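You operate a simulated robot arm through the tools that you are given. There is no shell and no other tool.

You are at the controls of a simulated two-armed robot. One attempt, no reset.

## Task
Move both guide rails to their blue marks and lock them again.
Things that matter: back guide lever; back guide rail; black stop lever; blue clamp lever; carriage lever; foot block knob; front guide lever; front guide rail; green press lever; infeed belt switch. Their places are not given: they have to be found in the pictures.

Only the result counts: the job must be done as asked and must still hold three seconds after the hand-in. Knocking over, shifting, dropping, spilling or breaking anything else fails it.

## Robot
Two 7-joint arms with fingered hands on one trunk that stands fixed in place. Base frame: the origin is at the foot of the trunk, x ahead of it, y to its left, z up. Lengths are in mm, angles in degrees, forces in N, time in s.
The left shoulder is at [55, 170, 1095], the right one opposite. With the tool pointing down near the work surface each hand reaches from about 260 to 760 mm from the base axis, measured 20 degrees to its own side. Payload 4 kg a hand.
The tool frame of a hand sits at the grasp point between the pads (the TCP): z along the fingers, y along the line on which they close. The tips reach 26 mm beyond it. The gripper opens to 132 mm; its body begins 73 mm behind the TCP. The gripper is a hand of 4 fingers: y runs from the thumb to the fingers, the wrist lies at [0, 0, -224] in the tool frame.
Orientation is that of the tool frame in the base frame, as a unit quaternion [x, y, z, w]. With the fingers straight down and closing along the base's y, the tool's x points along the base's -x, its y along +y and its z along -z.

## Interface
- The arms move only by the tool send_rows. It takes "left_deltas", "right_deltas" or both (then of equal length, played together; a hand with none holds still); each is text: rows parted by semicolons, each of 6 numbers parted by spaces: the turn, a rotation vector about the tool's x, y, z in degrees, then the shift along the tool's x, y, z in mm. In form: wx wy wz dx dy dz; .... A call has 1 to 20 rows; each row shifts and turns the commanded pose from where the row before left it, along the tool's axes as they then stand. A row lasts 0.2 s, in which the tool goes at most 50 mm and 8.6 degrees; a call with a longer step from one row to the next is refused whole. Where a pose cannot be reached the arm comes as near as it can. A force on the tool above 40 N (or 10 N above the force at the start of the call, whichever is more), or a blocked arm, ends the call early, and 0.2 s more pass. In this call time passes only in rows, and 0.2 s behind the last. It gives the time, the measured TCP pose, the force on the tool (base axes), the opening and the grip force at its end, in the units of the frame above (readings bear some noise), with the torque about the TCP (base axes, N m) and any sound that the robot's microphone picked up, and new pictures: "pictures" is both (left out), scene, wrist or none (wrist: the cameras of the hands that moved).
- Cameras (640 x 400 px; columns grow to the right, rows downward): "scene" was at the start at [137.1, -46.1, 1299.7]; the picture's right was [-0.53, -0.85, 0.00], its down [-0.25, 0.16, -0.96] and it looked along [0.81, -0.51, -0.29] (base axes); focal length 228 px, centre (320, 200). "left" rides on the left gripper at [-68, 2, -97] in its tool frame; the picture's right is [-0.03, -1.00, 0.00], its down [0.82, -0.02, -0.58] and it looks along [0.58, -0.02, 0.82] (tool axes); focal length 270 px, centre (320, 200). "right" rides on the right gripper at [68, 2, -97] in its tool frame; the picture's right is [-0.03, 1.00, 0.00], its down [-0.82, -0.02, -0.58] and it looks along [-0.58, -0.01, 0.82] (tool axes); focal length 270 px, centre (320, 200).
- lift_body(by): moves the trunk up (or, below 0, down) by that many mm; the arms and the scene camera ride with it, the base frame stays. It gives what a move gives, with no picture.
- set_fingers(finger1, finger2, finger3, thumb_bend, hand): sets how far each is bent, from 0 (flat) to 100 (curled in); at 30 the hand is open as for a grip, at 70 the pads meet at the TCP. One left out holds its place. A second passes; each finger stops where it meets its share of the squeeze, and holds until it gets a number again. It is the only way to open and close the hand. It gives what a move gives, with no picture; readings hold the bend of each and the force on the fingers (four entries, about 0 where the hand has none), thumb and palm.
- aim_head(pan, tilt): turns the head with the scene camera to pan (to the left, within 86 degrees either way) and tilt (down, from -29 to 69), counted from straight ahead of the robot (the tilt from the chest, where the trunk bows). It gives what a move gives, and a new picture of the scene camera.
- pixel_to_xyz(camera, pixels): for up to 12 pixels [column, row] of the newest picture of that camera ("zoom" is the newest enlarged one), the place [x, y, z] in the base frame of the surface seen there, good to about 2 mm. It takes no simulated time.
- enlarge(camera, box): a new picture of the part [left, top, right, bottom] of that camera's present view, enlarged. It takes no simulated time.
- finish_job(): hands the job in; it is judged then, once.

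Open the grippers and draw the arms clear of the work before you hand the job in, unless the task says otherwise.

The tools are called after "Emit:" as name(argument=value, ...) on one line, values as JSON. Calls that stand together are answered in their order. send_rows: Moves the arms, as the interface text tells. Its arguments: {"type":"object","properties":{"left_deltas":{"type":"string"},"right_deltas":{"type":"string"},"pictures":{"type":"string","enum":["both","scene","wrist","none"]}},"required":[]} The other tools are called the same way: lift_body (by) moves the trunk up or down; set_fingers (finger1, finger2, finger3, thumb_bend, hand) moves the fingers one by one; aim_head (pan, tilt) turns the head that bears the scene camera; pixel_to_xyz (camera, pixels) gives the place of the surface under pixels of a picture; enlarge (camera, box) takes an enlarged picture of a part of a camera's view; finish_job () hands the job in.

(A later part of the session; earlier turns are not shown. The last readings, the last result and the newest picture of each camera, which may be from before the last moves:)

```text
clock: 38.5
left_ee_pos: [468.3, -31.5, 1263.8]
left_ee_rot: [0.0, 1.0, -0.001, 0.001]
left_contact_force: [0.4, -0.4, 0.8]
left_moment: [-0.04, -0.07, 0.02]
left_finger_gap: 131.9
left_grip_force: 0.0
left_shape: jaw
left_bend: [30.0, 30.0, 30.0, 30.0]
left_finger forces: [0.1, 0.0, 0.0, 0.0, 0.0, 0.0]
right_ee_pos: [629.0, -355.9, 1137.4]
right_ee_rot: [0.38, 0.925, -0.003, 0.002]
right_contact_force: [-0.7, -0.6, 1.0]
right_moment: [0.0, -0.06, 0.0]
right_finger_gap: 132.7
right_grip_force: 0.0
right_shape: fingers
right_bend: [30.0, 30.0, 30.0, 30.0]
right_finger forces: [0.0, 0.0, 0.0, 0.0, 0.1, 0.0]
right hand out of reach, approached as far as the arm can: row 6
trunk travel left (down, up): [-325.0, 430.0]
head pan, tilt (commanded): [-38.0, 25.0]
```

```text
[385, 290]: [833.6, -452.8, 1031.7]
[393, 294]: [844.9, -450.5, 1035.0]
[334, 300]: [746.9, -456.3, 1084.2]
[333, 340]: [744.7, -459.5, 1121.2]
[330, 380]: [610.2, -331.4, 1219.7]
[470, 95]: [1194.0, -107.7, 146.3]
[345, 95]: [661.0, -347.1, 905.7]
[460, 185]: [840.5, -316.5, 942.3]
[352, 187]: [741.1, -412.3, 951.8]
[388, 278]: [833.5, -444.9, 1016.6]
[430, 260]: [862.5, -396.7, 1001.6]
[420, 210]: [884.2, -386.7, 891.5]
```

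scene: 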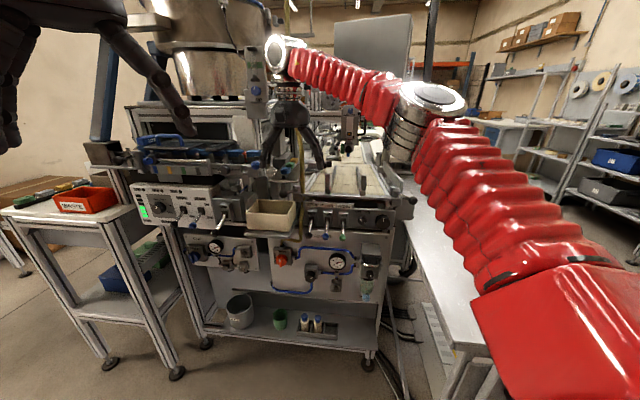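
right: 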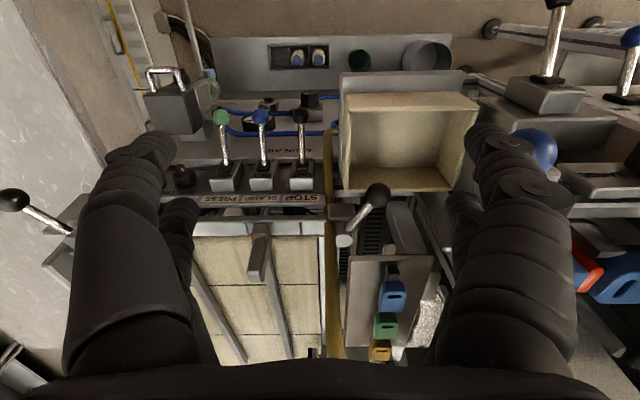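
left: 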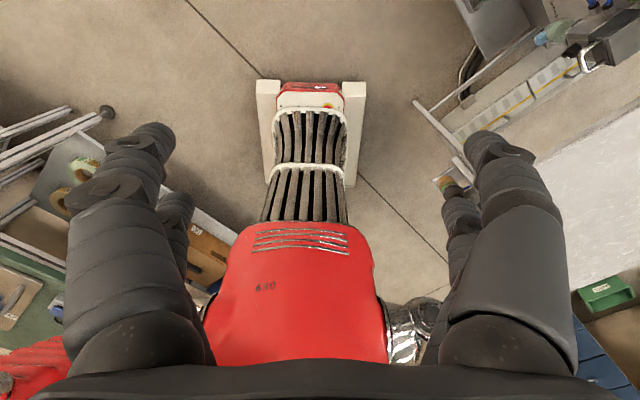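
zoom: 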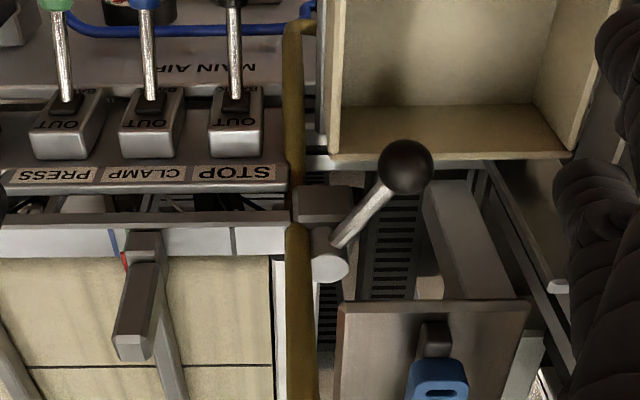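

Ball centre (746,-384,986), hub about (764,-452); the tan box's rim lies beneath at z≈956, so fingertips must stay above it. I set the near digits wider than the far ones, then tilt 20° and approach from above.

Emit:
set_fingers(hand="right", finger1=46, finger2=54, finger3=54, thumb_bend=46)

Emit:
send_rows(right_deltas="0 -6.7 0 0 0 0; 0 -6.7 0 0 0 0; 0 -6.6 0 0 0 0; 0 0 0 -13 15.8 18; 0 0 0 -13 15.8 18; 0 0 0 -13 15.8 18", pictures="both")

```text
clock: 39.5
left_ee_pos: [470.3, -33.9, 1263.1]
left_ee_rot: [0.0, 1.0, 0.001, 0.001]
left_contact_force: [-0.8, 0.2, -0.8]
left_moment: [-0.01, -0.01, 0.02]
left_finger_gap: 131.9
left_grip_force: 0.1
left_shape: jaw
left_bend: [30.0, 30.0, 30.0, 30.0]
left_finger forces: [0.0, 0.0, 0.0, 0.0, 0.0, 0.0]
right_ee_pos: [630.6, -354.8, 1135.8]
right_ee_rot: [0.378, 0.926, -0.001, 0.001]
right_contact_force: [0.3, 0.0, -0.4]
right_moment: [0.03, -0.03, -0.01]
right_finger_gap: 80.2
right_grip_force: 0.0
right_shape: fingers
right_bend: [46.0, 54.0, 54.0, 46.0]
right_finger forces: [0.1, 0.1, 0.0, 0.0, 0.0, 0.0]
trunk travel left (down, up): [-325.0, 430.0]
head pan, tilt (commanded): [-38.0, 25.0]
```

```text
clock: 40.9
left_ee_pos: [468.9, -35.7, 1262.7]
left_ee_rot: [0.0, 1.0, 0.001, 0.0]
left_contact_force: [-0.1, -0.2, 0.1]
left_moment: [0.02, -0.01, 0.01]
left_finger_gap: 132.3
left_grip_force: 0.0
left_shape: jaw
left_bend: [30.0, 30.0, 30.0, 30.0]
left_finger forces: [0.1, 0.0, 0.0, 0.0, 0.0, 0.1]
right_ee_pos: [694.7, -368.6, 1096.9]
right_ee_rot: [0.381, 0.908, -0.067, 0.159]
right_contact_force: [-8.1, -9.4, -1.9]
right_moment: [0.11, -0.1, 0.19]
right_finger_gap: 70.0
right_grip_force: 5.6
right_shape: fingers
right_bend: [47.0, 54.0, 54.0, 46.0]
right_finger forces: [9.7, 2.0, 0.1, 0.0, 0.0, 0.1]
right hand out of reach, approached as far as the arm can: row 6
trunk travel left (down, up): [-325.0, 430.0]
head pan, tilt (commanded): [-38.0, 25.0]
```

scene: 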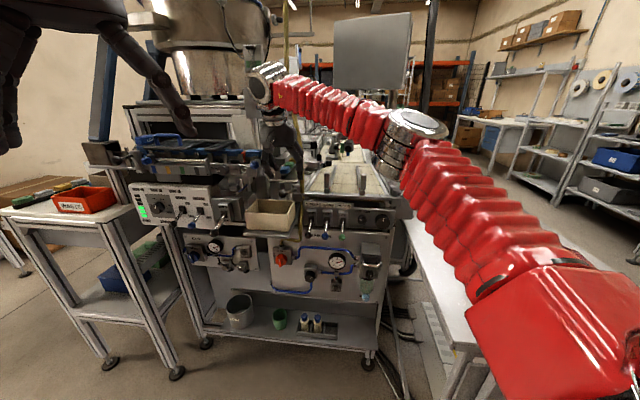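
right: 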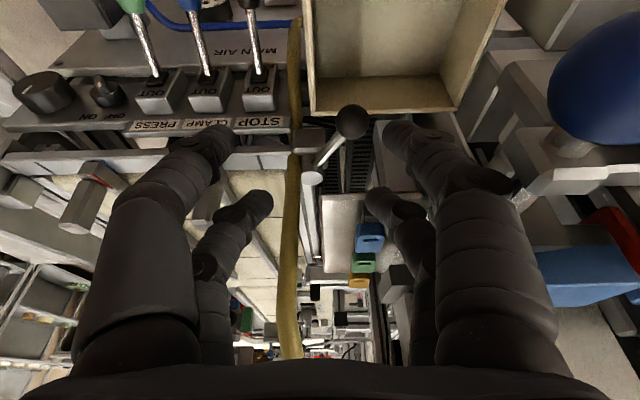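

Fingers 1 and 2 are touching something on the left side of the machine (about 10 N in the −c direction), likely the bracket with the large blue ball at (610,90). I stop and measure it before moving away.

Emit:
pixel_to_xyz(camera="right", pixels=[[615, 80], [590, 150], [560, 185], [600, 270], [530, 270], [520, 165], [560, 120], [640, 150], [545, 300], [500, 130]])

Emit:
enlarge(camera="scene", box=[220, 80, 330, 200])

```text
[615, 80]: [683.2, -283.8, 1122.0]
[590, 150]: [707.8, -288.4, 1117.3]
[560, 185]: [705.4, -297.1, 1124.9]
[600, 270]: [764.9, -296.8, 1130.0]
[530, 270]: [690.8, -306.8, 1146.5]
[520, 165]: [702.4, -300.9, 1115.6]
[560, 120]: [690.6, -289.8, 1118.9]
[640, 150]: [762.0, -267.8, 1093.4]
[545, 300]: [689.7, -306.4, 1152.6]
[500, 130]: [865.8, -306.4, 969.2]
```

```text
3.33 times, centred on (275, 140) of scene
```

zoom: 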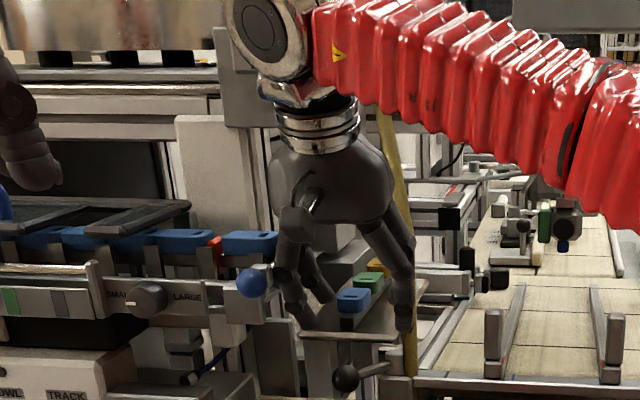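

The blue-ball lever and bracket sit at about (684–708,-284…-288,1120), right beside finger 1. I back straight away in −y to release that contact.

Emit:
send_rows(right_deltas="0 0 0 0 -12 0; 0 0 0 0 -15 0; 0 0 0 0 -15 0", pictures="both")

Emit:
enlarge(camera="scene", box=[230, 160, 330, 240])

```text
clock: 41.7
left_ee_pos: [471.1, -33.4, 1262.2]
left_ee_rot: [0.0, 1.0, 0.0, 0.001]
left_contact_force: [-0.1, 0.3, 0.2]
left_moment: [0.01, -0.01, -0.02]
left_finger_gap: 131.7
left_grip_force: 0.0
left_shape: jaw
left_bend: [30.0, 30.0, 30.0, 30.0]
left_finger forces: [0.1, 0.1, 0.0, 0.0, 0.1, 0.0]
right_ee_pos: [666.7, -391.7, 1097.8]
right_ee_rot: [0.377, 0.91, -0.066, 0.16]
right_contact_force: [0.4, -0.1, 0.1]
right_moment: [0.0, 0.01, -0.03]
right_finger_gap: 79.1
right_grip_force: 0.1
right_shape: fingers
right_bend: [46.0, 54.0, 54.0, 46.0]
right_finger forces: [0.0, 0.1, 0.0, 0.1, 0.0, 0.0]
trunk travel left (down, up): [-325.0, 430.0]
head pan, tilt (commanded): [-38.0, 25.0]
```

scene: 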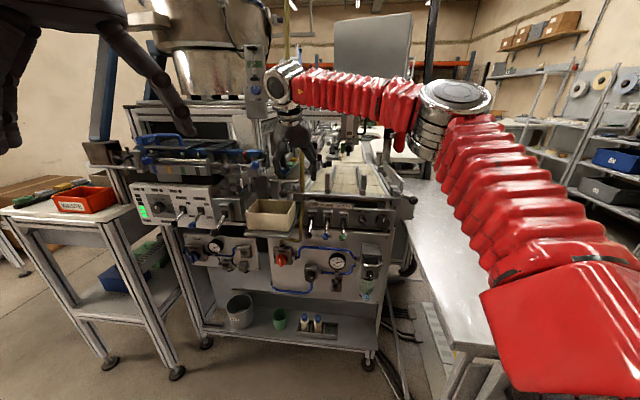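
right: 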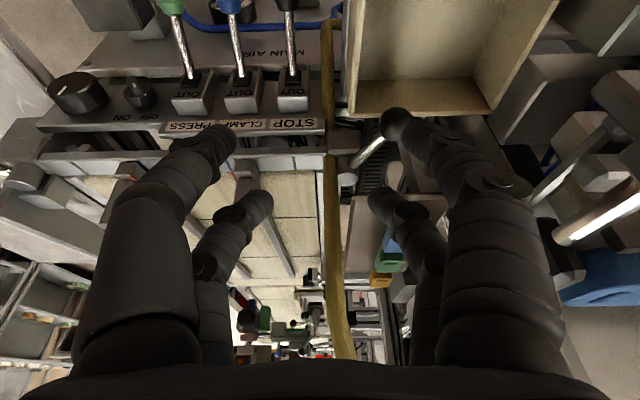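

```text
5.00 times, centred on (280, 200) of scene
```

zoom: 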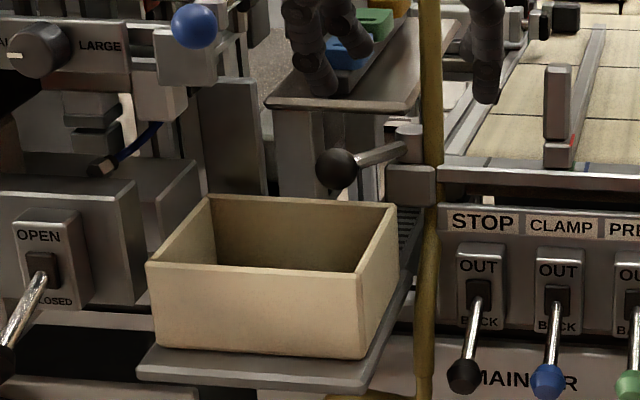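

The blue ball at zoom (195,25) looks essentially unmoved, and contact is gone. With the hand yawed −45° the palm gets too near that bracket, so I turn the hand about the vertical to point straight along +x, which keeps it clear of both bracket and hose.

Emit:
send_rows(right_deltas="-2.565 0 -7.05 0 0 0; -2.565 0 -7.05 0 0 0; -2.565 0 -7.05 0 0 0; -2.565 0 -7.05 0 0 0; -2.565 0 -7.05 0 0 0; -2.565 0 -7.05 0 0 0", pictures="both")

Emit:
enlarge(camera="scene", box=[130, 130, 290, 230])

```text
clock: 43.1
left_ee_pos: [470.2, -32.7, 1261.3]
left_ee_rot: [0.0, 1.0, 0.0, 0.0]
left_contact_force: [-0.4, -0.3, 0.7]
left_moment: [-0.02, 0.0, -0.02]
left_finger_gap: 131.9
left_grip_force: 0.1
left_shape: jaw
left_bend: [30.0, 30.0, 30.0, 30.0]
left_finger forces: [0.1, 0.0, 0.0, 0.0, 0.1, 0.0]
right_ee_pos: [665.4, -392.4, 1098.5]
right_ee_rot: [-0.001, 0.985, 0.0, 0.173]
right_contact_force: [0.2, 0.1, 0.5]
right_moment: [-0.01, 0.0, -0.02]
right_finger_gap: 79.2
right_grip_force: 0.1
right_shape: fingers
right_bend: [46.0, 54.0, 54.0, 46.0]
right_finger forces: [0.0, 0.1, 0.1, 0.0, 0.1, 0.0]
trunk travel left (down, up): [-325.0, 430.0]
head pan, tilt (commanded): [-38.0, 25.0]
```

scene: 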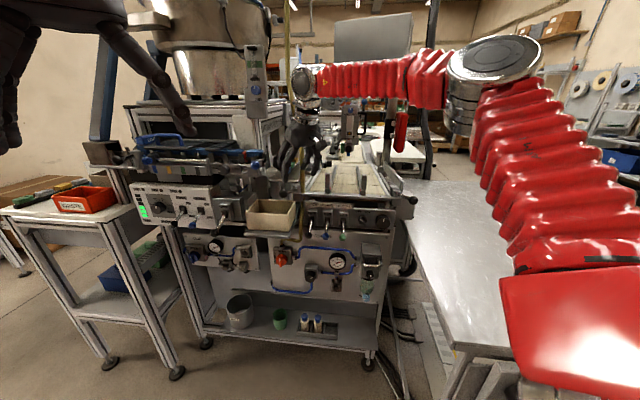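
right: 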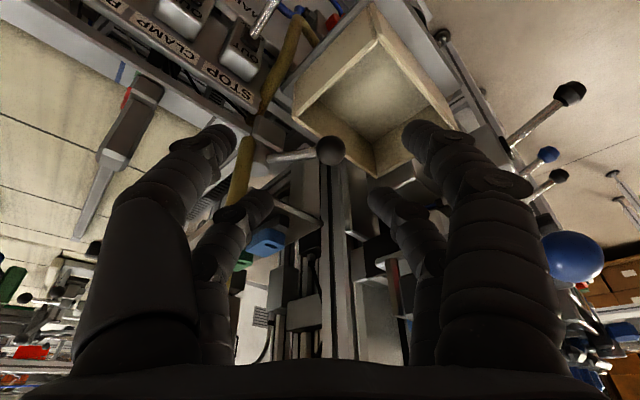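

```text
4.00 times, centred on (210, 180) of scene
```

zoom: 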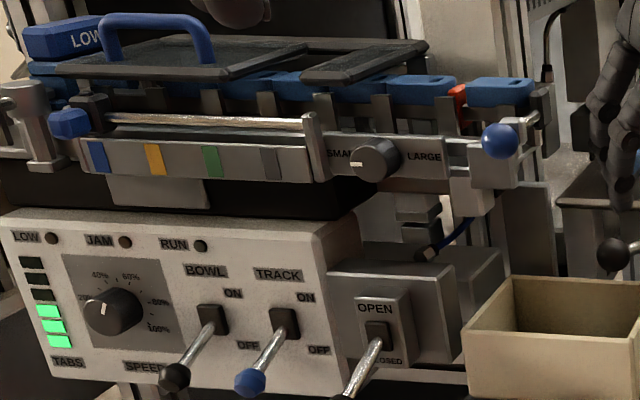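

The turned pose is reachable, but for the push I prefer the −45° heading with finger 2 opened wide, so the palm stays well away from the blue-ball bracket (c≥275) while finger 2 hooks the ball from outside. I turn back and set the fingers accordingly.

Emit:
send_rows(right_deltas="2.565 0 7.05 0 0 0; 2.565 0 7.05 0 0 0; 2.565 0 7.05 0 0 0; 2.565 0 7.05 0 0 0; 2.565 0 7.05 0 0 0; 2.565 0 7.05 0 0 0", pictures="none")

Emit:
set_fingers(hand="right", finger1=60, finger2=26, finger3=60, thumb_bend=60)

Emit:
enlarge(camera="right", box=[0, 0, 640, 400])

```text
clock: 44.5
left_ee_pos: [470.4, -32.5, 1262.6]
left_ee_rot: [0.0, 1.0, 0.0, -0.001]
left_contact_force: [-0.5, -0.2, 0.8]
left_moment: [-0.01, 0.0, 0.01]
left_finger_gap: 132.0
left_grip_force: 0.1
left_shape: jaw
left_bend: [30.0, 30.0, 30.0, 30.0]
left_finger forces: [0.1, 0.0, 0.1, 0.1, 0.0, 0.0]
right_ee_pos: [664.1, -390.8, 1098.1]
right_ee_rot: [0.378, 0.909, -0.067, 0.161]
right_contact_force: [0.2, 0.5, -0.1]
right_moment: [-0.01, 0.02, -0.01]
right_finger_gap: 79.2
right_grip_force: 0.0
right_shape: fingers
right_bend: [46.0, 54.0, 54.0, 46.0]
right_finger forces: [0.0, 0.0, 0.0, 0.0, 0.0, 0.0]
trunk travel left (down, up): [-325.0, 430.0]
head pan, tilt (commanded): [-38.0, 25.0]
```

```text
clock: 45.5
left_ee_pos: [469.8, -31.9, 1262.4]
left_ee_rot: [0.0, 1.0, -0.001, 0.0]
left_contact_force: [0.1, -0.2, 0.4]
left_moment: [0.0, -0.02, 0.02]
left_finger_gap: 132.0
left_grip_force: 0.0
left_shape: jaw
left_bend: [30.0, 30.0, 30.0, 30.0]
left_finger forces: [0.0, 0.0, 0.0, 0.1, 0.0, 0.1]
right_ee_pos: [663.8, -391.5, 1099.3]
right_ee_rot: [0.376, 0.91, -0.067, 0.16]
right_contact_force: [0.4, 0.5, -0.5]
right_moment: [0.0, 0.01, -0.02]
right_finger_gap: 33.0
right_grip_force: 0.1
right_shape: fingers
right_bend: [60.0, 26.0, 60.0, 60.0]
right_finger forces: [0.0, 0.0, 0.0, 0.0, 0.1, 0.0]
trunk travel left (down, up): [-325.0, 430.0]
head pan, tilt (commanded): [-38.0, 25.0]
```

```text
1.00 times, centred on (320, 200) of right (not enlarged: the box is as wide or as high as the picture)
```

zoom: 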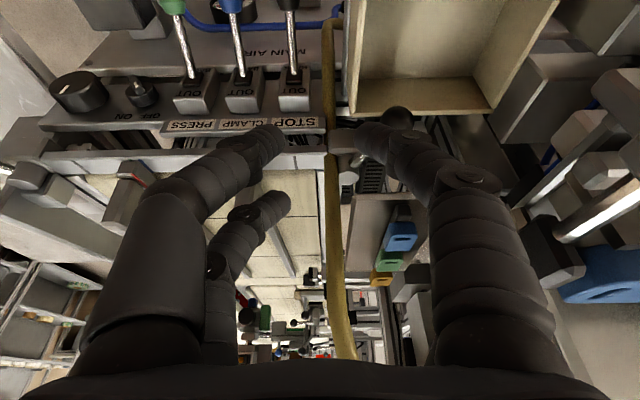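

Finger 1 hides the ball at (398,120), so I open it too, then move to just above the ball with fingers 1 and 2 outside it.

Emit:
set_fingers(hand="right", finger1=28)

Emit:
send_rows(right_deltas="0 0 0 -4.2 5.5 19; 0 0 0 -4.1 5.5 19; 0 0 0 -4.1 5.5 19", pictures="both")

```text
clock: 46.5
left_ee_pos: [470.0, -32.4, 1263.6]
left_ee_rot: [0.0, 1.0, 0.0, 0.0]
left_contact_force: [-0.3, 1.0, 0.1]
left_moment: [-0.03, 0.03, -0.03]
left_finger_gap: 132.0
left_grip_force: 0.1
left_shape: jaw
left_bend: [30.0, 30.0, 30.0, 30.0]
left_finger forces: [0.0, 0.0, 0.0, 0.0, 0.1, 0.1]
right_ee_pos: [664.6, -392.7, 1099.0]
right_ee_rot: [0.377, 0.91, -0.067, 0.16]
right_contact_force: [-0.8, 0.1, 0.2]
right_moment: [0.02, 0.0, 0.0]
right_finger_gap: 85.0
right_grip_force: 0.0
right_shape: fingers
right_bend: [28.0, 26.0, 60.0, 60.0]
right_finger forces: [0.1, 0.1, 0.0, 0.0, 0.1, 0.1]
trunk travel left (down, up): [-325.0, 430.0]
head pan, tilt (commanded): [-38.0, 25.0]
```

```text
clock: 47.3
left_ee_pos: [470.5, -32.4, 1262.7]
left_ee_rot: [-0.001, 1.0, -0.001, -0.001]
left_contact_force: [0.6, 0.7, 0.3]
left_moment: [0.01, 0.06, 0.0]
left_finger_gap: 132.1
left_grip_force: 0.1
left_shape: jaw
left_bend: [30.0, 30.0, 30.0, 30.0]
left_finger forces: [0.0, 0.1, 0.0, 0.0, 0.0, 0.0]
right_ee_pos: [701.6, -401.5, 1047.4]
right_ee_rot: [0.377, 0.91, -0.068, 0.16]
right_contact_force: [0.0, -0.2, -0.8]
right_moment: [0.0, 0.0, 0.05]
right_finger_gap: 84.9
right_grip_force: 0.1
right_shape: fingers
right_bend: [28.0, 26.0, 60.0, 60.0]
right_finger forces: [0.0, 0.0, 0.0, 0.0, 0.0, 0.0]
trunk travel left (down, up): [-325.0, 430.0]
head pan, tilt (commanded): [-38.0, 25.0]
```

scene: 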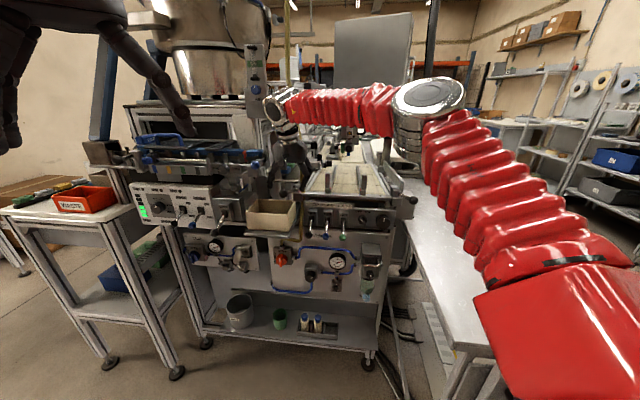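
right: 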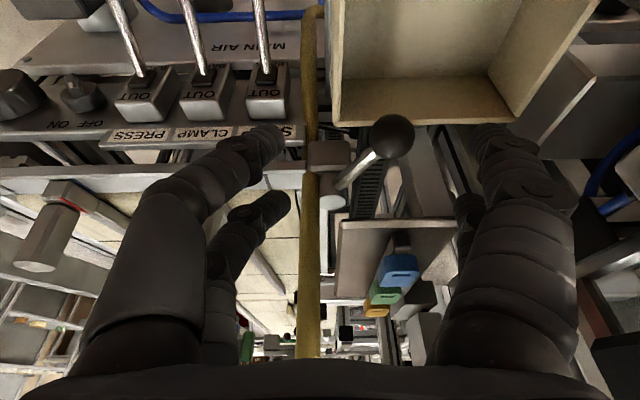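

The ball is at (393,137), well between finger 3/thumb and fingers 1/2. I check heights beneath the thumb and digits before descending.

Emit:
pixel_to_xyz(camera="right", pixels=[[200, 133], [265, 95], [300, 125], [300, 140], [265, 60], [350, 115], [500, 115], [393, 137], [330, 150], [312, 250], [312, 100], [590, 190]])

```text
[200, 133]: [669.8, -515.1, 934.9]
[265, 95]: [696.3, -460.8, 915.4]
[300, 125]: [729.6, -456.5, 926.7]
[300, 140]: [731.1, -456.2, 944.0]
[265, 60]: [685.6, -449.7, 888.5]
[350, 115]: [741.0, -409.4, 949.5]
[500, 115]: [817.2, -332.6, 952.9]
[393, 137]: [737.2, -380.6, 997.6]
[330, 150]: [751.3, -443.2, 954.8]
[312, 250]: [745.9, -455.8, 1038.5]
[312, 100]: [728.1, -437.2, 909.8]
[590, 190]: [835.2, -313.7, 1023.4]
```

The panel is at z≈935 and the box rim ≈950, so descending to z≈1000 is clear. I lower in small steps.

Emit:
send_rows(right_deltas="0 0 0 4.7 0 10.8; 0 0 0 4.7 0 10.8; 0 0 0 4.7 0 10.8; 0 0 0 4.7 0 10.6", pictures="wrist")

Emit:
enlarge(camera="scene", box=[230, 140, 330, 220])

```text
clock: 48.3
left_ee_pos: [471.1, -31.9, 1262.5]
left_ee_rot: [0.0, 1.0, 0.0, -0.001]
left_contact_force: [0.0, 0.4, -0.1]
left_moment: [-0.03, 0.0, -0.01]
left_finger_gap: 132.1
left_grip_force: 0.0
left_shape: jaw
left_bend: [30.0, 30.0, 30.0, 30.0]
left_finger forces: [0.0, 0.1, 0.1, 0.0, 0.0, 0.0]
right_ee_pos: [695.9, -400.1, 1000.5]
right_ee_rot: [0.377, 0.91, -0.066, 0.161]
right_contact_force: [-0.1, 0.8, 0.7]
right_moment: [-0.01, 0.01, 0.01]
right_finger_gap: 85.0
right_grip_force: 0.0
right_shape: fingers
right_bend: [28.0, 26.0, 60.0, 60.0]
right_finger forces: [0.0, 0.1, 0.0, 0.1, 0.0, 0.0]
trunk travel left (down, up): [-325.0, 430.0]
head pan, tilt (commanded): [-38.0, 25.0]
```

right: 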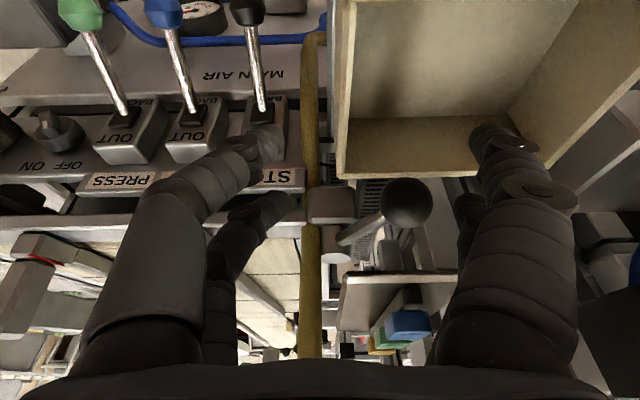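

```text
5.00 times, centred on (280, 180) of scene
```

zoom: 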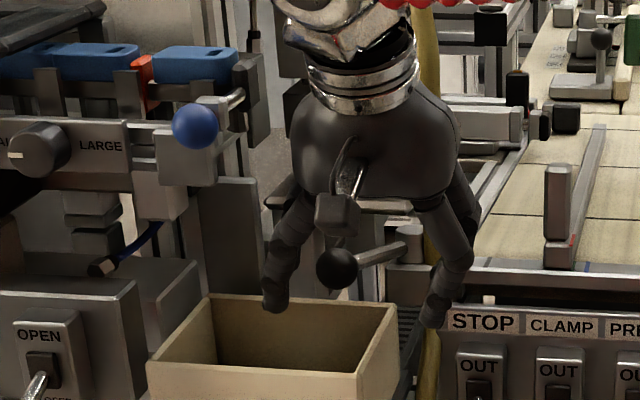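

Fingers 1/2 are outside the ball at (405,203). I sweep toward −y (inward), following the arc slightly back toward the robot.

Emit:
send_rows(right_deltas="0 0 0 0 -4 0; 0 0 0 0 -4 0; 0 0 0 0.5 -4 0; 0 0 0 1 -4 0; 0 0 0 1 -4 0", pictures="wrist")

```text
clock: 49.5
left_ee_pos: [469.7, -33.2, 1263.7]
left_ee_rot: [0.0, 1.0, 0.0, 0.001]
left_contact_force: [-0.5, -0.2, 0.3]
left_moment: [-0.01, 0.0, -0.01]
left_finger_gap: 132.0
left_grip_force: 0.0
left_shape: jaw
left_bend: [30.0, 30.0, 30.0, 30.0]
left_finger forces: [0.0, 0.1, 0.0, 0.1, 0.1, 0.1]
right_ee_pos: [680.5, -412.3, 1001.8]
right_ee_rot: [0.377, 0.91, -0.066, 0.161]
right_contact_force: [0.9, 1.7, -0.3]
right_moment: [-0.01, 0.01, 0.07]
right_finger_gap: 84.9
right_grip_force: 1.6
right_shape: fingers
right_bend: [28.0, 23.0, 60.0, 60.0]
right_finger forces: [0.0, 2.1, 0.0, 0.0, 0.0, 0.0]
trunk travel left (down, up): [-325.0, 430.0]
head pan, tilt (commanded): [-38.0, 25.0]
```

right: 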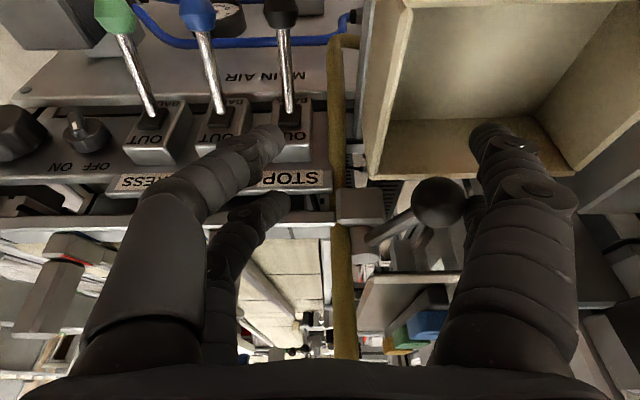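

Finger 2 now pushes the ball with about 2 N. I keep sweeping inward in small steps.

Emit:
send_rows(right_deltas="0 0 0 1.5 -4 0; 0 0 0 1.5 -4 0; 0 0 0 1.5 -4 0; 0 0 0 1 -4 0; 0 0 0 1 -4 0", pictures="wrist")

```text
clock: 50.7
left_ee_pos: [469.8, -32.2, 1262.8]
left_ee_rot: [-0.001, 1.0, 0.0, 0.001]
left_contact_force: [-0.4, -0.2, 0.5]
left_moment: [0.0, 0.02, 0.01]
left_finger_gap: 132.2
left_grip_force: 0.0
left_shape: jaw
left_bend: [30.0, 30.0, 30.0, 30.0]
left_finger forces: [0.0, 0.1, 0.0, 0.1, 0.0, 0.0]
right_ee_pos: [661.2, -422.2, 997.8]
right_ee_rot: [0.377, 0.91, -0.066, 0.161]
right_contact_force: [0.7, 3.8, 3.3]
right_moment: [0.15, -0.21, 0.23]
right_finger_gap: 85.1
right_grip_force: 1.9
right_shape: fingers
right_bend: [28.0, 20.0, 60.0, 60.0]
right_finger forces: [0.0, 3.7, 0.0, 0.0, 0.0, 0.0]
trunk travel left (down, up): [-325.0, 430.0]
head pan, tilt (commanded): [-38.0, 25.0]
```

right: 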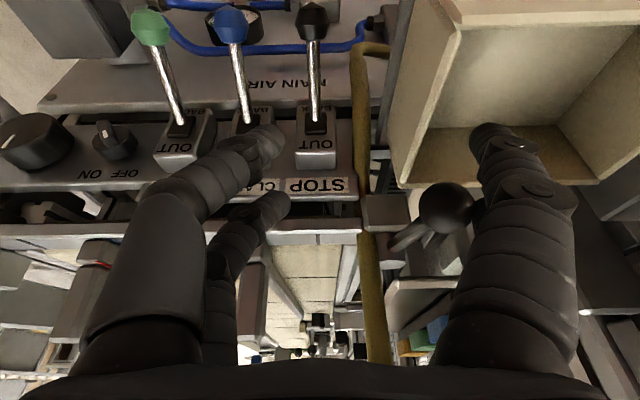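

The ball has moved to c≈240 (about 16° left to centre); finger 2 carries 3.7 N. I continue the sweep.

Emit:
send_rows(right_deltas="0 0 0 1 -4 0.5; 0 0 0 1 -4 0.5; 0 0 0 1 -4 0.5; 0 0 0 0.5 -4 0; 0 0 0 0 -4 0", pictures="wrist")

```text
clock: 51.9
left_ee_pos: [470.0, -33.4, 1262.5]
left_ee_rot: [0.0, 1.0, 0.0, 0.0]
left_contact_force: [-0.8, 0.1, 0.1]
left_moment: [0.01, 0.01, 0.03]
left_finger_gap: 132.2
left_grip_force: 0.1
left_shape: jaw
left_bend: [30.0, 30.0, 30.0, 30.0]
left_finger forces: [0.1, 0.0, 0.2, 0.0, 0.1, 0.1]
right_ee_pos: [645.4, -435.4, 996.7]
right_ee_rot: [0.377, 0.91, -0.067, 0.16]
right_contact_force: [0.1, -0.1, 0.1]
right_moment: [0.04, -0.01, -0.04]
right_finger_gap: 84.9
right_grip_force: 0.0
right_shape: fingers
right_bend: [28.0, 26.0, 60.0, 60.0]
right_finger forces: [0.0, 0.0, 0.0, 0.0, 0.0, 0.0]
trunk travel left (down, up): [-325.0, 430.0]
head pan, tilt (commanded): [-38.0, 25.0]
```

right: 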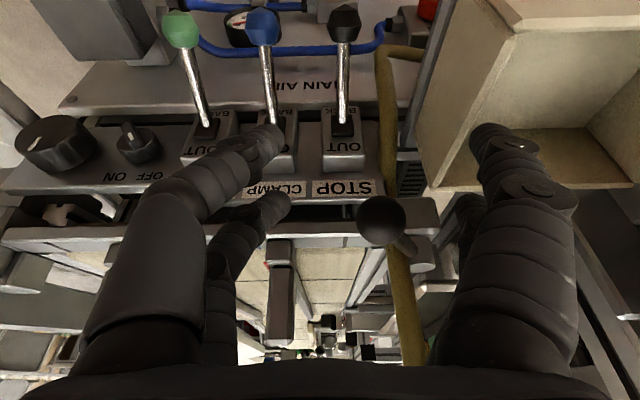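

The lever snapped over: the ball is now at (382,220), inside position, no force. I lift straight up and set the fingers for gripping the left post.

Emit:
send_rows(right_deltas="0 0 0 -6.8 0 -19; 0 0 0 -8.5 0 -23.5; 0 0 0 -8.5 0 -23.5; 0 0 0 -10 0 -27.5", pictures="wrist")

Emit:
set_fingers(hand="right", finger1=50, finger2=50, finger3=50, thumb_bend=50)

Emit:
enlarge(camera="scene", box=[230, 140, 330, 220])

```text
clock: 52.9
left_ee_pos: [470.4, -32.6, 1263.2]
left_ee_rot: [0.001, 1.0, -0.001, 0.0]
left_contact_force: [-0.5, -0.3, 0.5]
left_moment: [0.0, -0.02, 0.0]
left_finger_gap: 131.7
left_grip_force: 0.0
left_shape: jaw
left_bend: [30.0, 30.0, 30.0, 30.0]
left_finger forces: [0.1, 0.0, 0.0, 0.0, 0.0, 0.0]
right_ee_pos: [645.5, -433.2, 1096.0]
right_ee_rot: [0.376, 0.91, -0.066, 0.161]
right_contact_force: [0.0, 0.0, 0.0]
right_moment: [-0.03, -0.03, 0.0]
right_finger_gap: 84.9
right_grip_force: 0.0
right_shape: fingers
right_bend: [28.0, 26.0, 60.0, 60.0]
right_finger forces: [0.1, 0.1, 0.0, 0.0, 0.0, 0.0]
trunk travel left (down, up): [-325.0, 430.0]
head pan, tilt (commanded): [-38.0, 25.0]
```

right: 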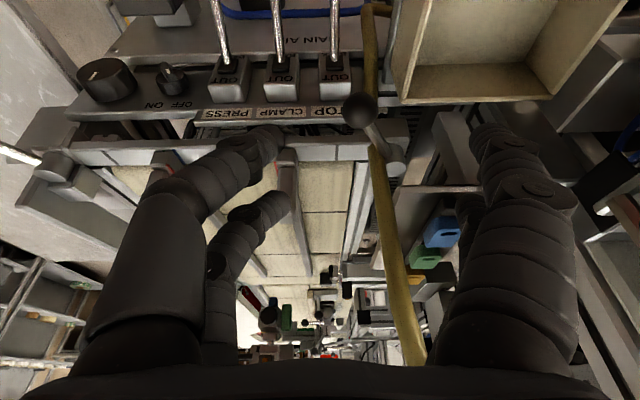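

```text
clock: 53.9
left_ee_pos: [470.5, -34.2, 1263.2]
left_ee_rot: [0.001, 1.0, 0.0, 0.0]
left_contact_force: [-0.1, -0.1, -0.4]
left_moment: [0.0, -0.01, 0.01]
left_finger_gap: 131.9
left_grip_force: 0.0
left_shape: jaw
left_bend: [30.0, 30.0, 30.0, 30.0]
left_finger forces: [0.0, 0.1, 0.1, 0.0, 0.0, 0.0]
right_ee_pos: [645.4, -433.5, 1096.2]
right_ee_rot: [0.377, 0.91, -0.067, 0.16]
right_contact_force: [0.1, 0.3, 0.1]
right_moment: [0.03, 0.01, -0.02]
right_finger_gap: 65.9
right_grip_force: 0.0
right_shape: fingers
right_bend: [50.0, 50.0, 50.0, 50.0]
right_finger forces: [0.0, 0.0, 0.1, 0.0, 0.1, 0.0]
trunk travel left (down, up): [-325.0, 430.0]
head pan, tilt (commanded): [-38.0, 25.0]
```

```text
5.00 times, centred on (280, 180) of scene
```

zoom: 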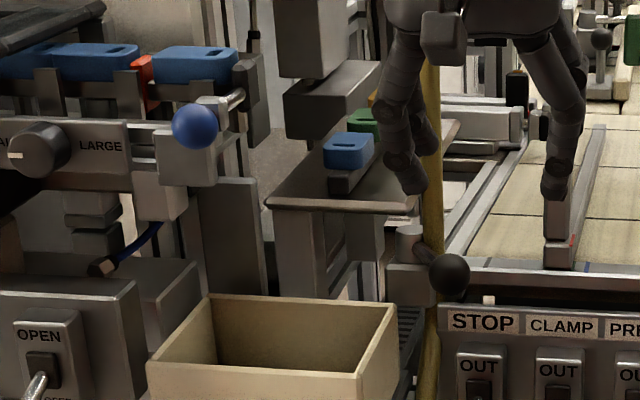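

The left lever's ball now sits inside by the STOP label, at zoom (448,273). I line up with the left post at c≈116 with 25° tilt.

Emit:
send_rows(right_deltas="0 -5 0 0 -17 -8; 0 0 0 0 -17 -5", pictures="wrist")

Emit:
enlarge(camera="right", box=[240, 90, 400, 220])

```text
clock: 54.5
left_ee_pos: [471.0, -33.1, 1263.0]
left_ee_rot: [0.0, 1.0, 0.001, 0.0]
left_contact_force: [-1.1, 0.1, -0.1]
left_moment: [0.01, 0.01, 0.0]
left_finger_gap: 131.9
left_grip_force: 0.1
left_shape: jaw
left_bend: [30.0, 30.0, 30.0, 30.0]
left_finger forces: [0.0, 0.1, 0.0, 0.0, 0.0, 0.1]
right_ee_pos: [618.0, -455.3, 1106.9]
right_ee_rot: [0.374, 0.902, -0.082, 0.2]
right_contact_force: [0.4, 0.3, 0.5]
right_moment: [-0.01, 0.02, 0.0]
right_finger_gap: 66.3
right_grip_force: 0.0
right_shape: fingers
right_bend: [50.0, 50.0, 50.0, 50.0]
right_finger forces: [0.1, 0.0, 0.0, 0.0, 0.1, 0.0]
trunk travel left (down, up): [-325.0, 430.0]
head pan, tilt (commanded): [-38.0, 25.0]
```

right: 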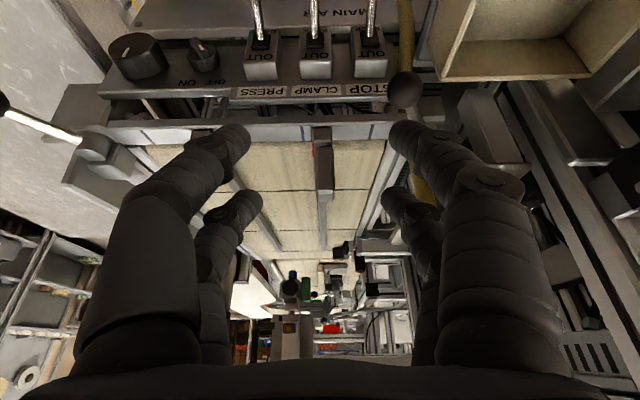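

```text
3.08 times, centred on (320, 155) of right
```

zoom: 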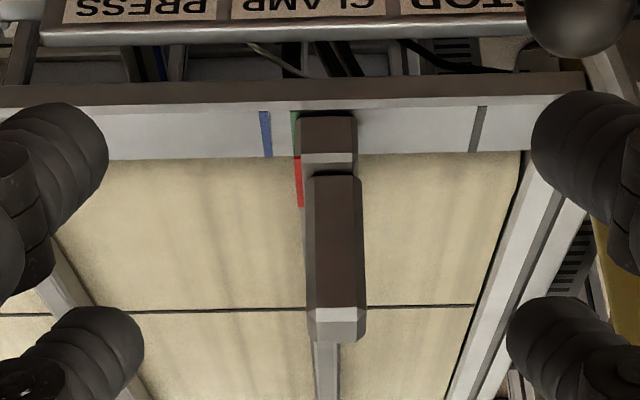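

The left post is centred (col ≈324). I advance in steps to straddle it.

Emit:
send_rows(right_deltas="0 0 0 -12 0 29; 0 0 0 -12 0 29; 0 0 0 -12 0 27", pictures="wrist")

```text
clock: 55.3
left_ee_pos: [471.4, -33.4, 1262.1]
left_ee_rot: [-0.002, 1.0, 0.0, -0.001]
left_contact_force: [0.4, 0.5, 0.6]
left_moment: [0.0, 0.05, 0.01]
left_finger_gap: 131.9
left_grip_force: 0.1
left_shape: jaw
left_bend: [30.0, 30.0, 30.0, 30.0]
left_finger forces: [0.0, 0.1, 0.0, 0.0, 0.1, 0.1]
right_ee_pos: [665.8, -503.0, 1047.0]
right_ee_rot: [0.373, 0.902, -0.082, 0.199]
right_contact_force: [-0.7, 0.2, 1.0]
right_moment: [0.0, 0.0, 0.03]
right_finger_gap: 66.2
right_grip_force: 0.0
right_shape: fingers
right_bend: [50.0, 50.0, 50.0, 50.0]
right_finger forces: [0.1, 0.0, 0.0, 0.0, 0.1, 0.0]
trunk travel left (down, up): [-325.0, 430.0]
head pan, tilt (commanded): [-38.0, 25.0]
```

right: 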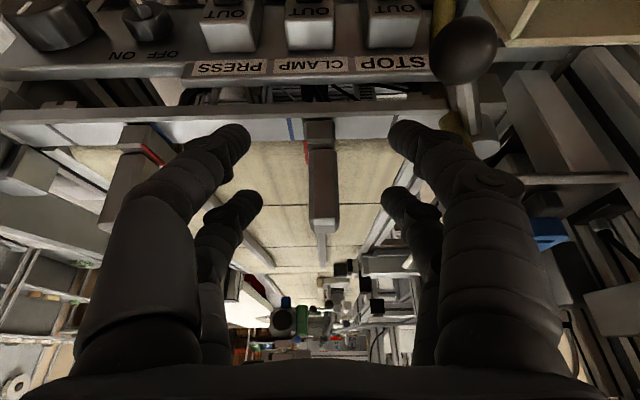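

Nearly there; the lever ball (463,50) stays clear of the digits. I advance the last ~25 mm.

Emit:
send_rows(right_deltas="0 0 0 -4.2 0 11; 0 0 0 -4.2 0 11; 0 0 0 -4.1 0 11", pictures="wrist")

Emit:
enlarge(camera="scene", box=[290, 140, 390, 220])

```text
clock: 56.1
left_ee_pos: [470.7, -33.3, 1261.2]
left_ee_rot: [0.0, 1.0, 0.0, -0.001]
left_contact_force: [0.8, -0.6, 0.4]
left_moment: [-0.02, 0.02, 0.0]
left_finger_gap: 131.8
left_grip_force: 0.1
left_shape: jaw
left_bend: [30.0, 30.0, 30.0, 30.0]
left_finger forces: [0.1, 0.1, 0.1, 0.0, 0.0, 0.0]
right_ee_pos: [683.0, -520.8, 1021.9]
right_ee_rot: [0.373, 0.902, -0.082, 0.2]
right_contact_force: [0.1, 0.5, -0.5]
right_moment: [-0.01, 0.01, -0.02]
right_finger_gap: 66.0
right_grip_force: 0.1
right_shape: fingers
right_bend: [50.0, 50.0, 50.0, 50.0]
right_finger forces: [0.0, 0.0, 0.0, 0.0, 0.1, 0.0]
trunk travel left (down, up): [-325.0, 430.0]
head pan, tilt (commanded): [-38.0, 25.0]
```

right: 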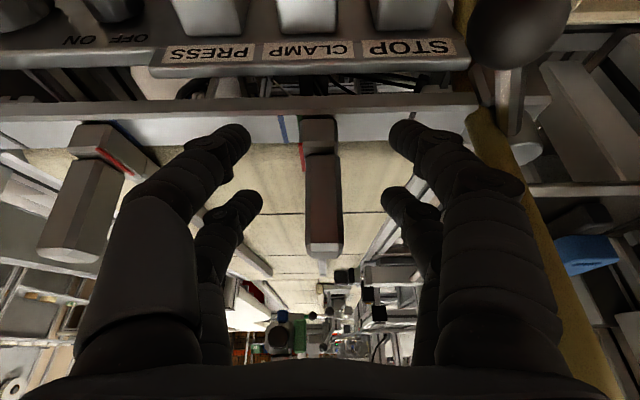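

```text
5.00 times, centred on (340, 180) of scene
```

zoom: 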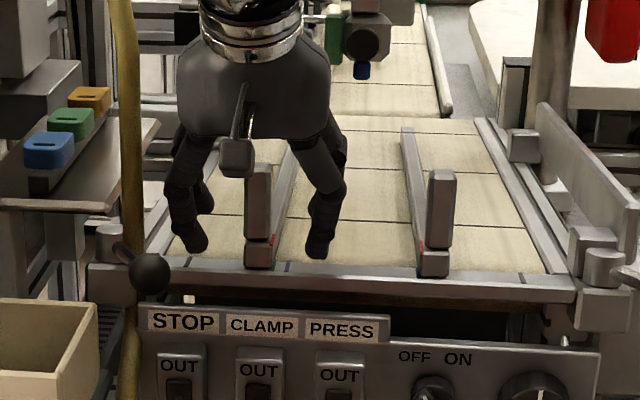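

The hand straddles the left post. I close the digits to about a 20 mm gap.

Emit:
set_fingers(hand="right", finger1=64, finger2=64, finger3=64, thumb_bend=64)

Emit:
enlarge(camera="right", box=[160, 60, 480, 280])

```text
clock: 57.1
left_ee_pos: [471.1, -33.2, 1262.2]
left_ee_rot: [-0.001, 1.0, 0.0, 0.0]
left_contact_force: [-0.2, -0.6, 1.0]
left_moment: [-0.03, 0.0, 0.04]
left_finger_gap: 132.0
left_grip_force: 0.0
left_shape: jaw
left_bend: [30.0, 30.0, 30.0, 30.0]
left_finger forces: [0.0, 0.0, 0.0, 0.0, 0.0, 0.1]
right_ee_pos: [682.5, -521.1, 1022.3]
right_ee_rot: [0.374, 0.902, -0.083, 0.2]
right_contact_force: [1.1, 0.3, 0.9]
right_moment: [0.0, 0.01, -0.01]
right_finger_gap: 20.1
right_grip_force: 0.1
right_shape: fingers
right_bend: [64.0, 63.0, 64.0, 64.0]
right_finger forces: [0.1, 0.5, 0.0, 0.0, 0.1, 0.0]
trunk travel left (down, up): [-325.0, 430.0]
head pan, tilt (commanded): [-38.0, 25.0]
```

```text
1.82 times, centred on (320, 170) of right
```

zoom: 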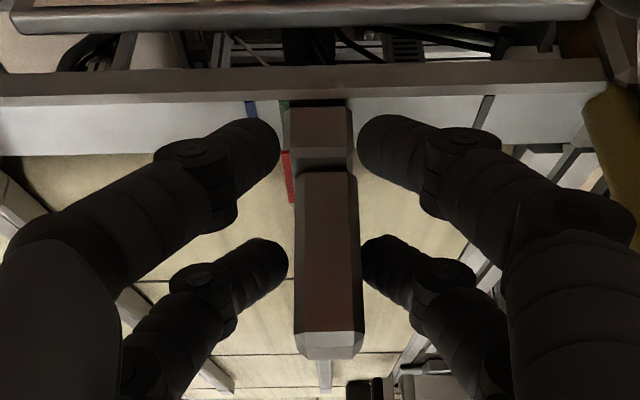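

Finger 2 touches the post (0.5 N). I push toward −y in small steps and watch the blue mark at zoom (250,110).

Emit:
send_rows(right_deltas="0 0 0 0 -2 0; 0 0 0 0 -2 0; 0 0 0 0 -2 0; 0 0 0 0 -2 0", pictures="wrist")

Emit:
enlarge(camera="right", box=[270, 90, 370, 160])

```text
clock: 58.1
left_ee_pos: [470.3, -32.1, 1262.7]
left_ee_rot: [-0.001, 1.0, 0.0, 0.001]
left_contact_force: [0.6, -0.6, 0.3]
left_moment: [0.0, -0.03, -0.05]
left_finger_gap: 132.0
left_grip_force: 0.1
left_shape: jaw
left_bend: [30.0, 30.0, 30.0, 30.0]
left_finger forces: [0.0, 0.1, 0.0, 0.1, 0.0, 0.1]
right_ee_pos: [679.6, -527.4, 1022.8]
right_ee_rot: [0.373, 0.902, -0.082, 0.2]
right_contact_force: [1.4, 4.5, 1.7]
right_moment: [0.01, -0.08, 0.16]
right_finger_gap: 20.1
right_grip_force: 2.1
right_shape: fingers
right_bend: [64.0, 61.0, 64.0, 64.0]
right_finger forces: [0.0, 4.2, 0.0, 0.1, 0.0, 0.0]
trunk travel left (down, up): [-325.0, 430.0]
head pan, tilt (commanded): [-38.0, 25.0]
```

right: 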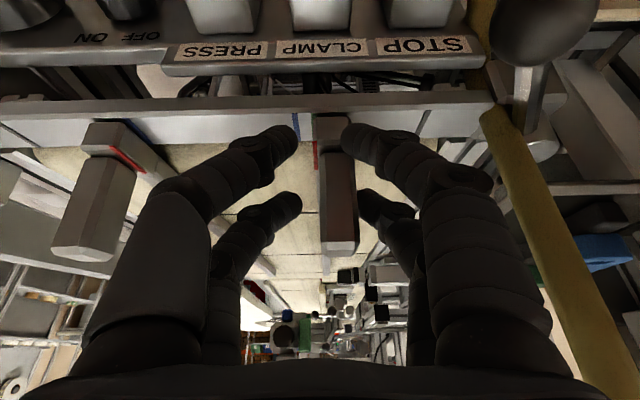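

```text
5.71 times, centred on (320, 125) of right
```

zoom: 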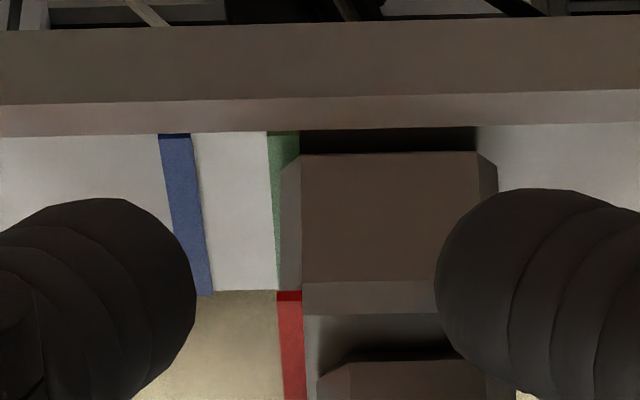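

The rail hasn't slid yet (finger 2 at 4.2 N). I push a bit more in 2 mm steps.

Emit:
send_rows(right_deltas="0 0 0 0 -2 0; 0 0 0 0 -2 0", pictures="wrist")

Emit:
enlarge(camera="right", box=[270, 90, 370, 160])

```text
clock: 58.7
left_ee_pos: [470.1, -32.2, 1262.2]
left_ee_rot: [-0.001, 1.0, 0.0, 0.0]
left_contact_force: [0.1, -0.3, 0.1]
left_moment: [0.0, -0.02, 0.02]
left_finger_gap: 132.1
left_grip_force: 0.1
left_shape: jaw
left_bend: [30.0, 30.0, 30.0, 30.0]
left_finger forces: [0.0, 0.0, 0.0, 0.0, 0.0, 0.0]
right_ee_pos: [674.9, -530.7, 1019.9]
right_ee_rot: [0.375, 0.901, -0.084, 0.199]
right_contact_force: [0.8, 0.6, 0.9]
right_moment: [0.0, -0.07, 0.02]
right_finger_gap: 19.8
right_grip_force: 0.6
right_shape: fingers
right_bend: [64.0, 62.0, 64.0, 64.0]
right_finger forces: [0.1, 1.5, 0.0, 0.0, 0.1, 0.1]
trunk travel left (down, up): [-325.0, 430.0]
head pan, tilt (commanded): [-38.0, 25.0]
```

right: 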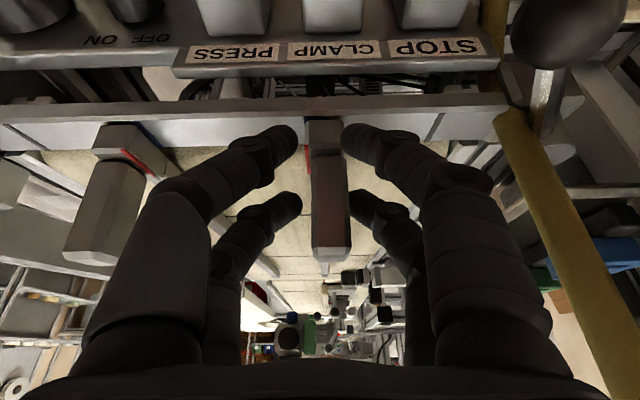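

```text
5.71 times, centred on (320, 125) of right
```

zoom: 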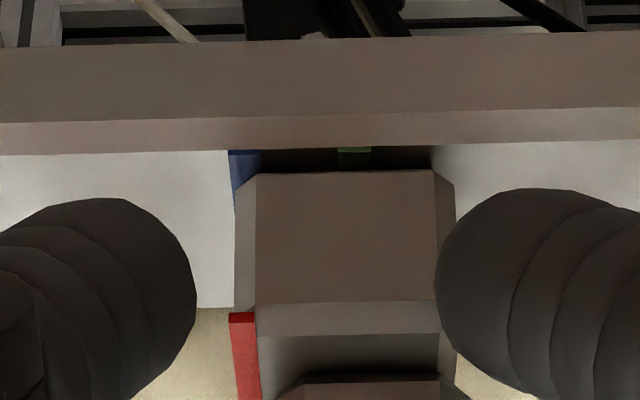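

The rail slid in one go, and my camera geometry puts the red pointer (col 244) within ~0.2 mm of the blue mark's centre. I release the fingers at once and re-check.

Emit:
set_fingers(hand="right", finger1=52, finger2=52, finger3=52, thumb_bend=52)

Emit:
enlarge(camera="right", box=[270, 90, 370, 160])

```text
clock: 59.7
left_ee_pos: [470.9, -34.2, 1262.9]
left_ee_rot: [0.0, 1.0, 0.0, 0.001]
left_contact_force: [0.3, -0.8, -0.1]
left_moment: [-0.02, -0.02, -0.04]
left_finger_gap: 131.9
left_grip_force: 0.2
left_shape: jaw
left_bend: [30.0, 30.0, 30.0, 30.0]
left_finger forces: [0.0, 0.0, 0.0, 0.0, 0.1, 0.0]
right_ee_pos: [675.0, -530.3, 1020.1]
right_ee_rot: [0.374, 0.902, -0.083, 0.2]
right_contact_force: [0.1, 0.1, -0.4]
right_moment: [0.01, 0.01, -0.01]
right_finger_gap: 58.6
right_grip_force: 0.1
right_shape: fingers
right_bend: [52.0, 52.0, 52.0, 52.0]
right_finger forces: [0.1, 0.0, 0.0, 0.0, 0.0, 0.0]
trunk travel left (down, up): [-325.0, 430.0]
head pan, tilt (commanded): [-38.0, 25.0]
```

```text
5.71 times, centred on (320, 125) of right
```

zoom: 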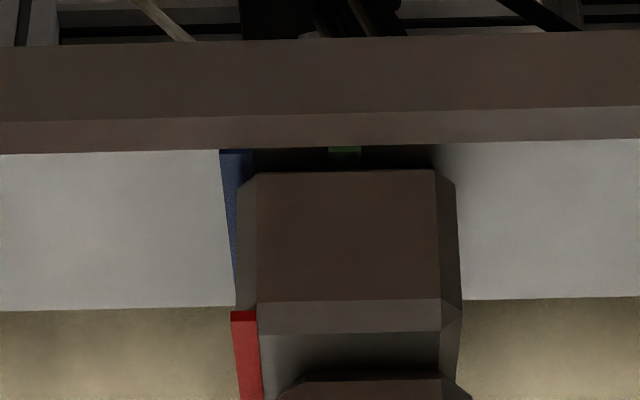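

Released: red pointer vs blue mark is within about 0.8 mm. I back the hand off along its own axis.

Emit:
send_rows(right_deltas="0 0 0 4 0 -11; 0 0 0 4 0 -11; 0 0 0 4 0 -11; 0 0 0 12 0 -28; 0 0 0 12 0 -28; 0 0 0 12 0 -28", pictures="both")

Emit:
enlarge(camera="right", box=[240, 90, 400, 200])

```text
clock: 61.1
left_ee_pos: [469.9, -32.6, 1263.6]
left_ee_rot: [-0.001, 1.0, -0.001, 0.0]
left_contact_force: [-0.1, -0.7, -0.4]
left_moment: [0.01, 0.02, -0.02]
left_finger_gap: 131.9
left_grip_force: 0.0
left_shape: jaw
left_bend: [30.0, 30.0, 30.0, 30.0]
left_finger forces: [0.0, 0.0, 0.0, 0.0, 0.0, 0.1]
right_ee_pos: [612.1, -463.6, 1107.4]
right_ee_rot: [0.374, 0.902, -0.084, 0.199]
right_contact_force: [-0.2, 0.2, -0.3]
right_moment: [0.0, 0.02, -0.03]
right_finger_gap: 58.3
right_grip_force: 0.1
right_shape: fingers
right_bend: [52.0, 52.0, 52.0, 52.0]
right_finger forces: [0.0, 0.1, 0.0, 0.1, 0.0, 0.0]
trunk travel left (down, up): [-325.0, 430.0]
head pan, tilt (commanded): [-38.0, 25.0]
```

scene: 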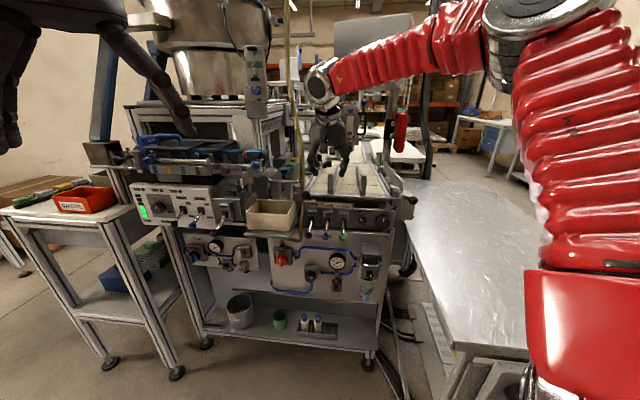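
right: 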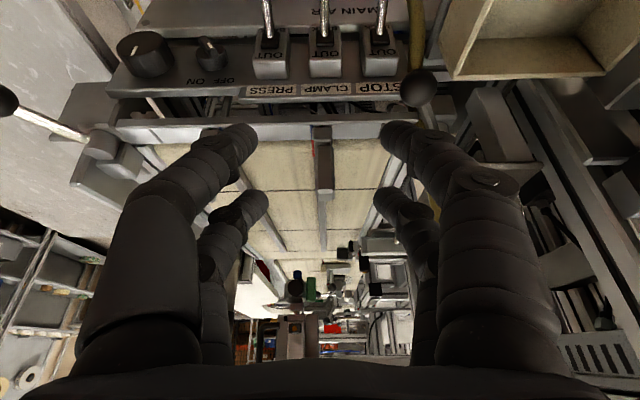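

```text
3.64 times, centred on (320, 145) of right
```

zoom: 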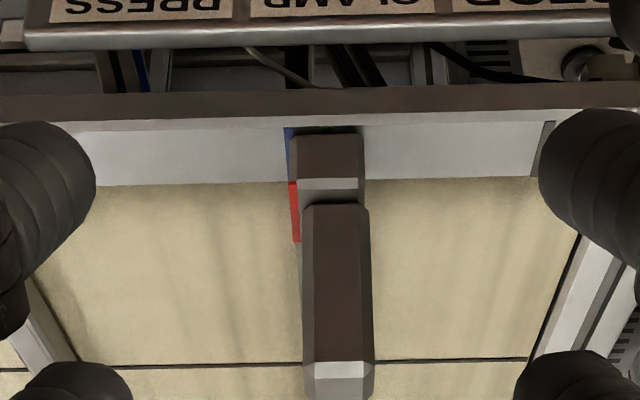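

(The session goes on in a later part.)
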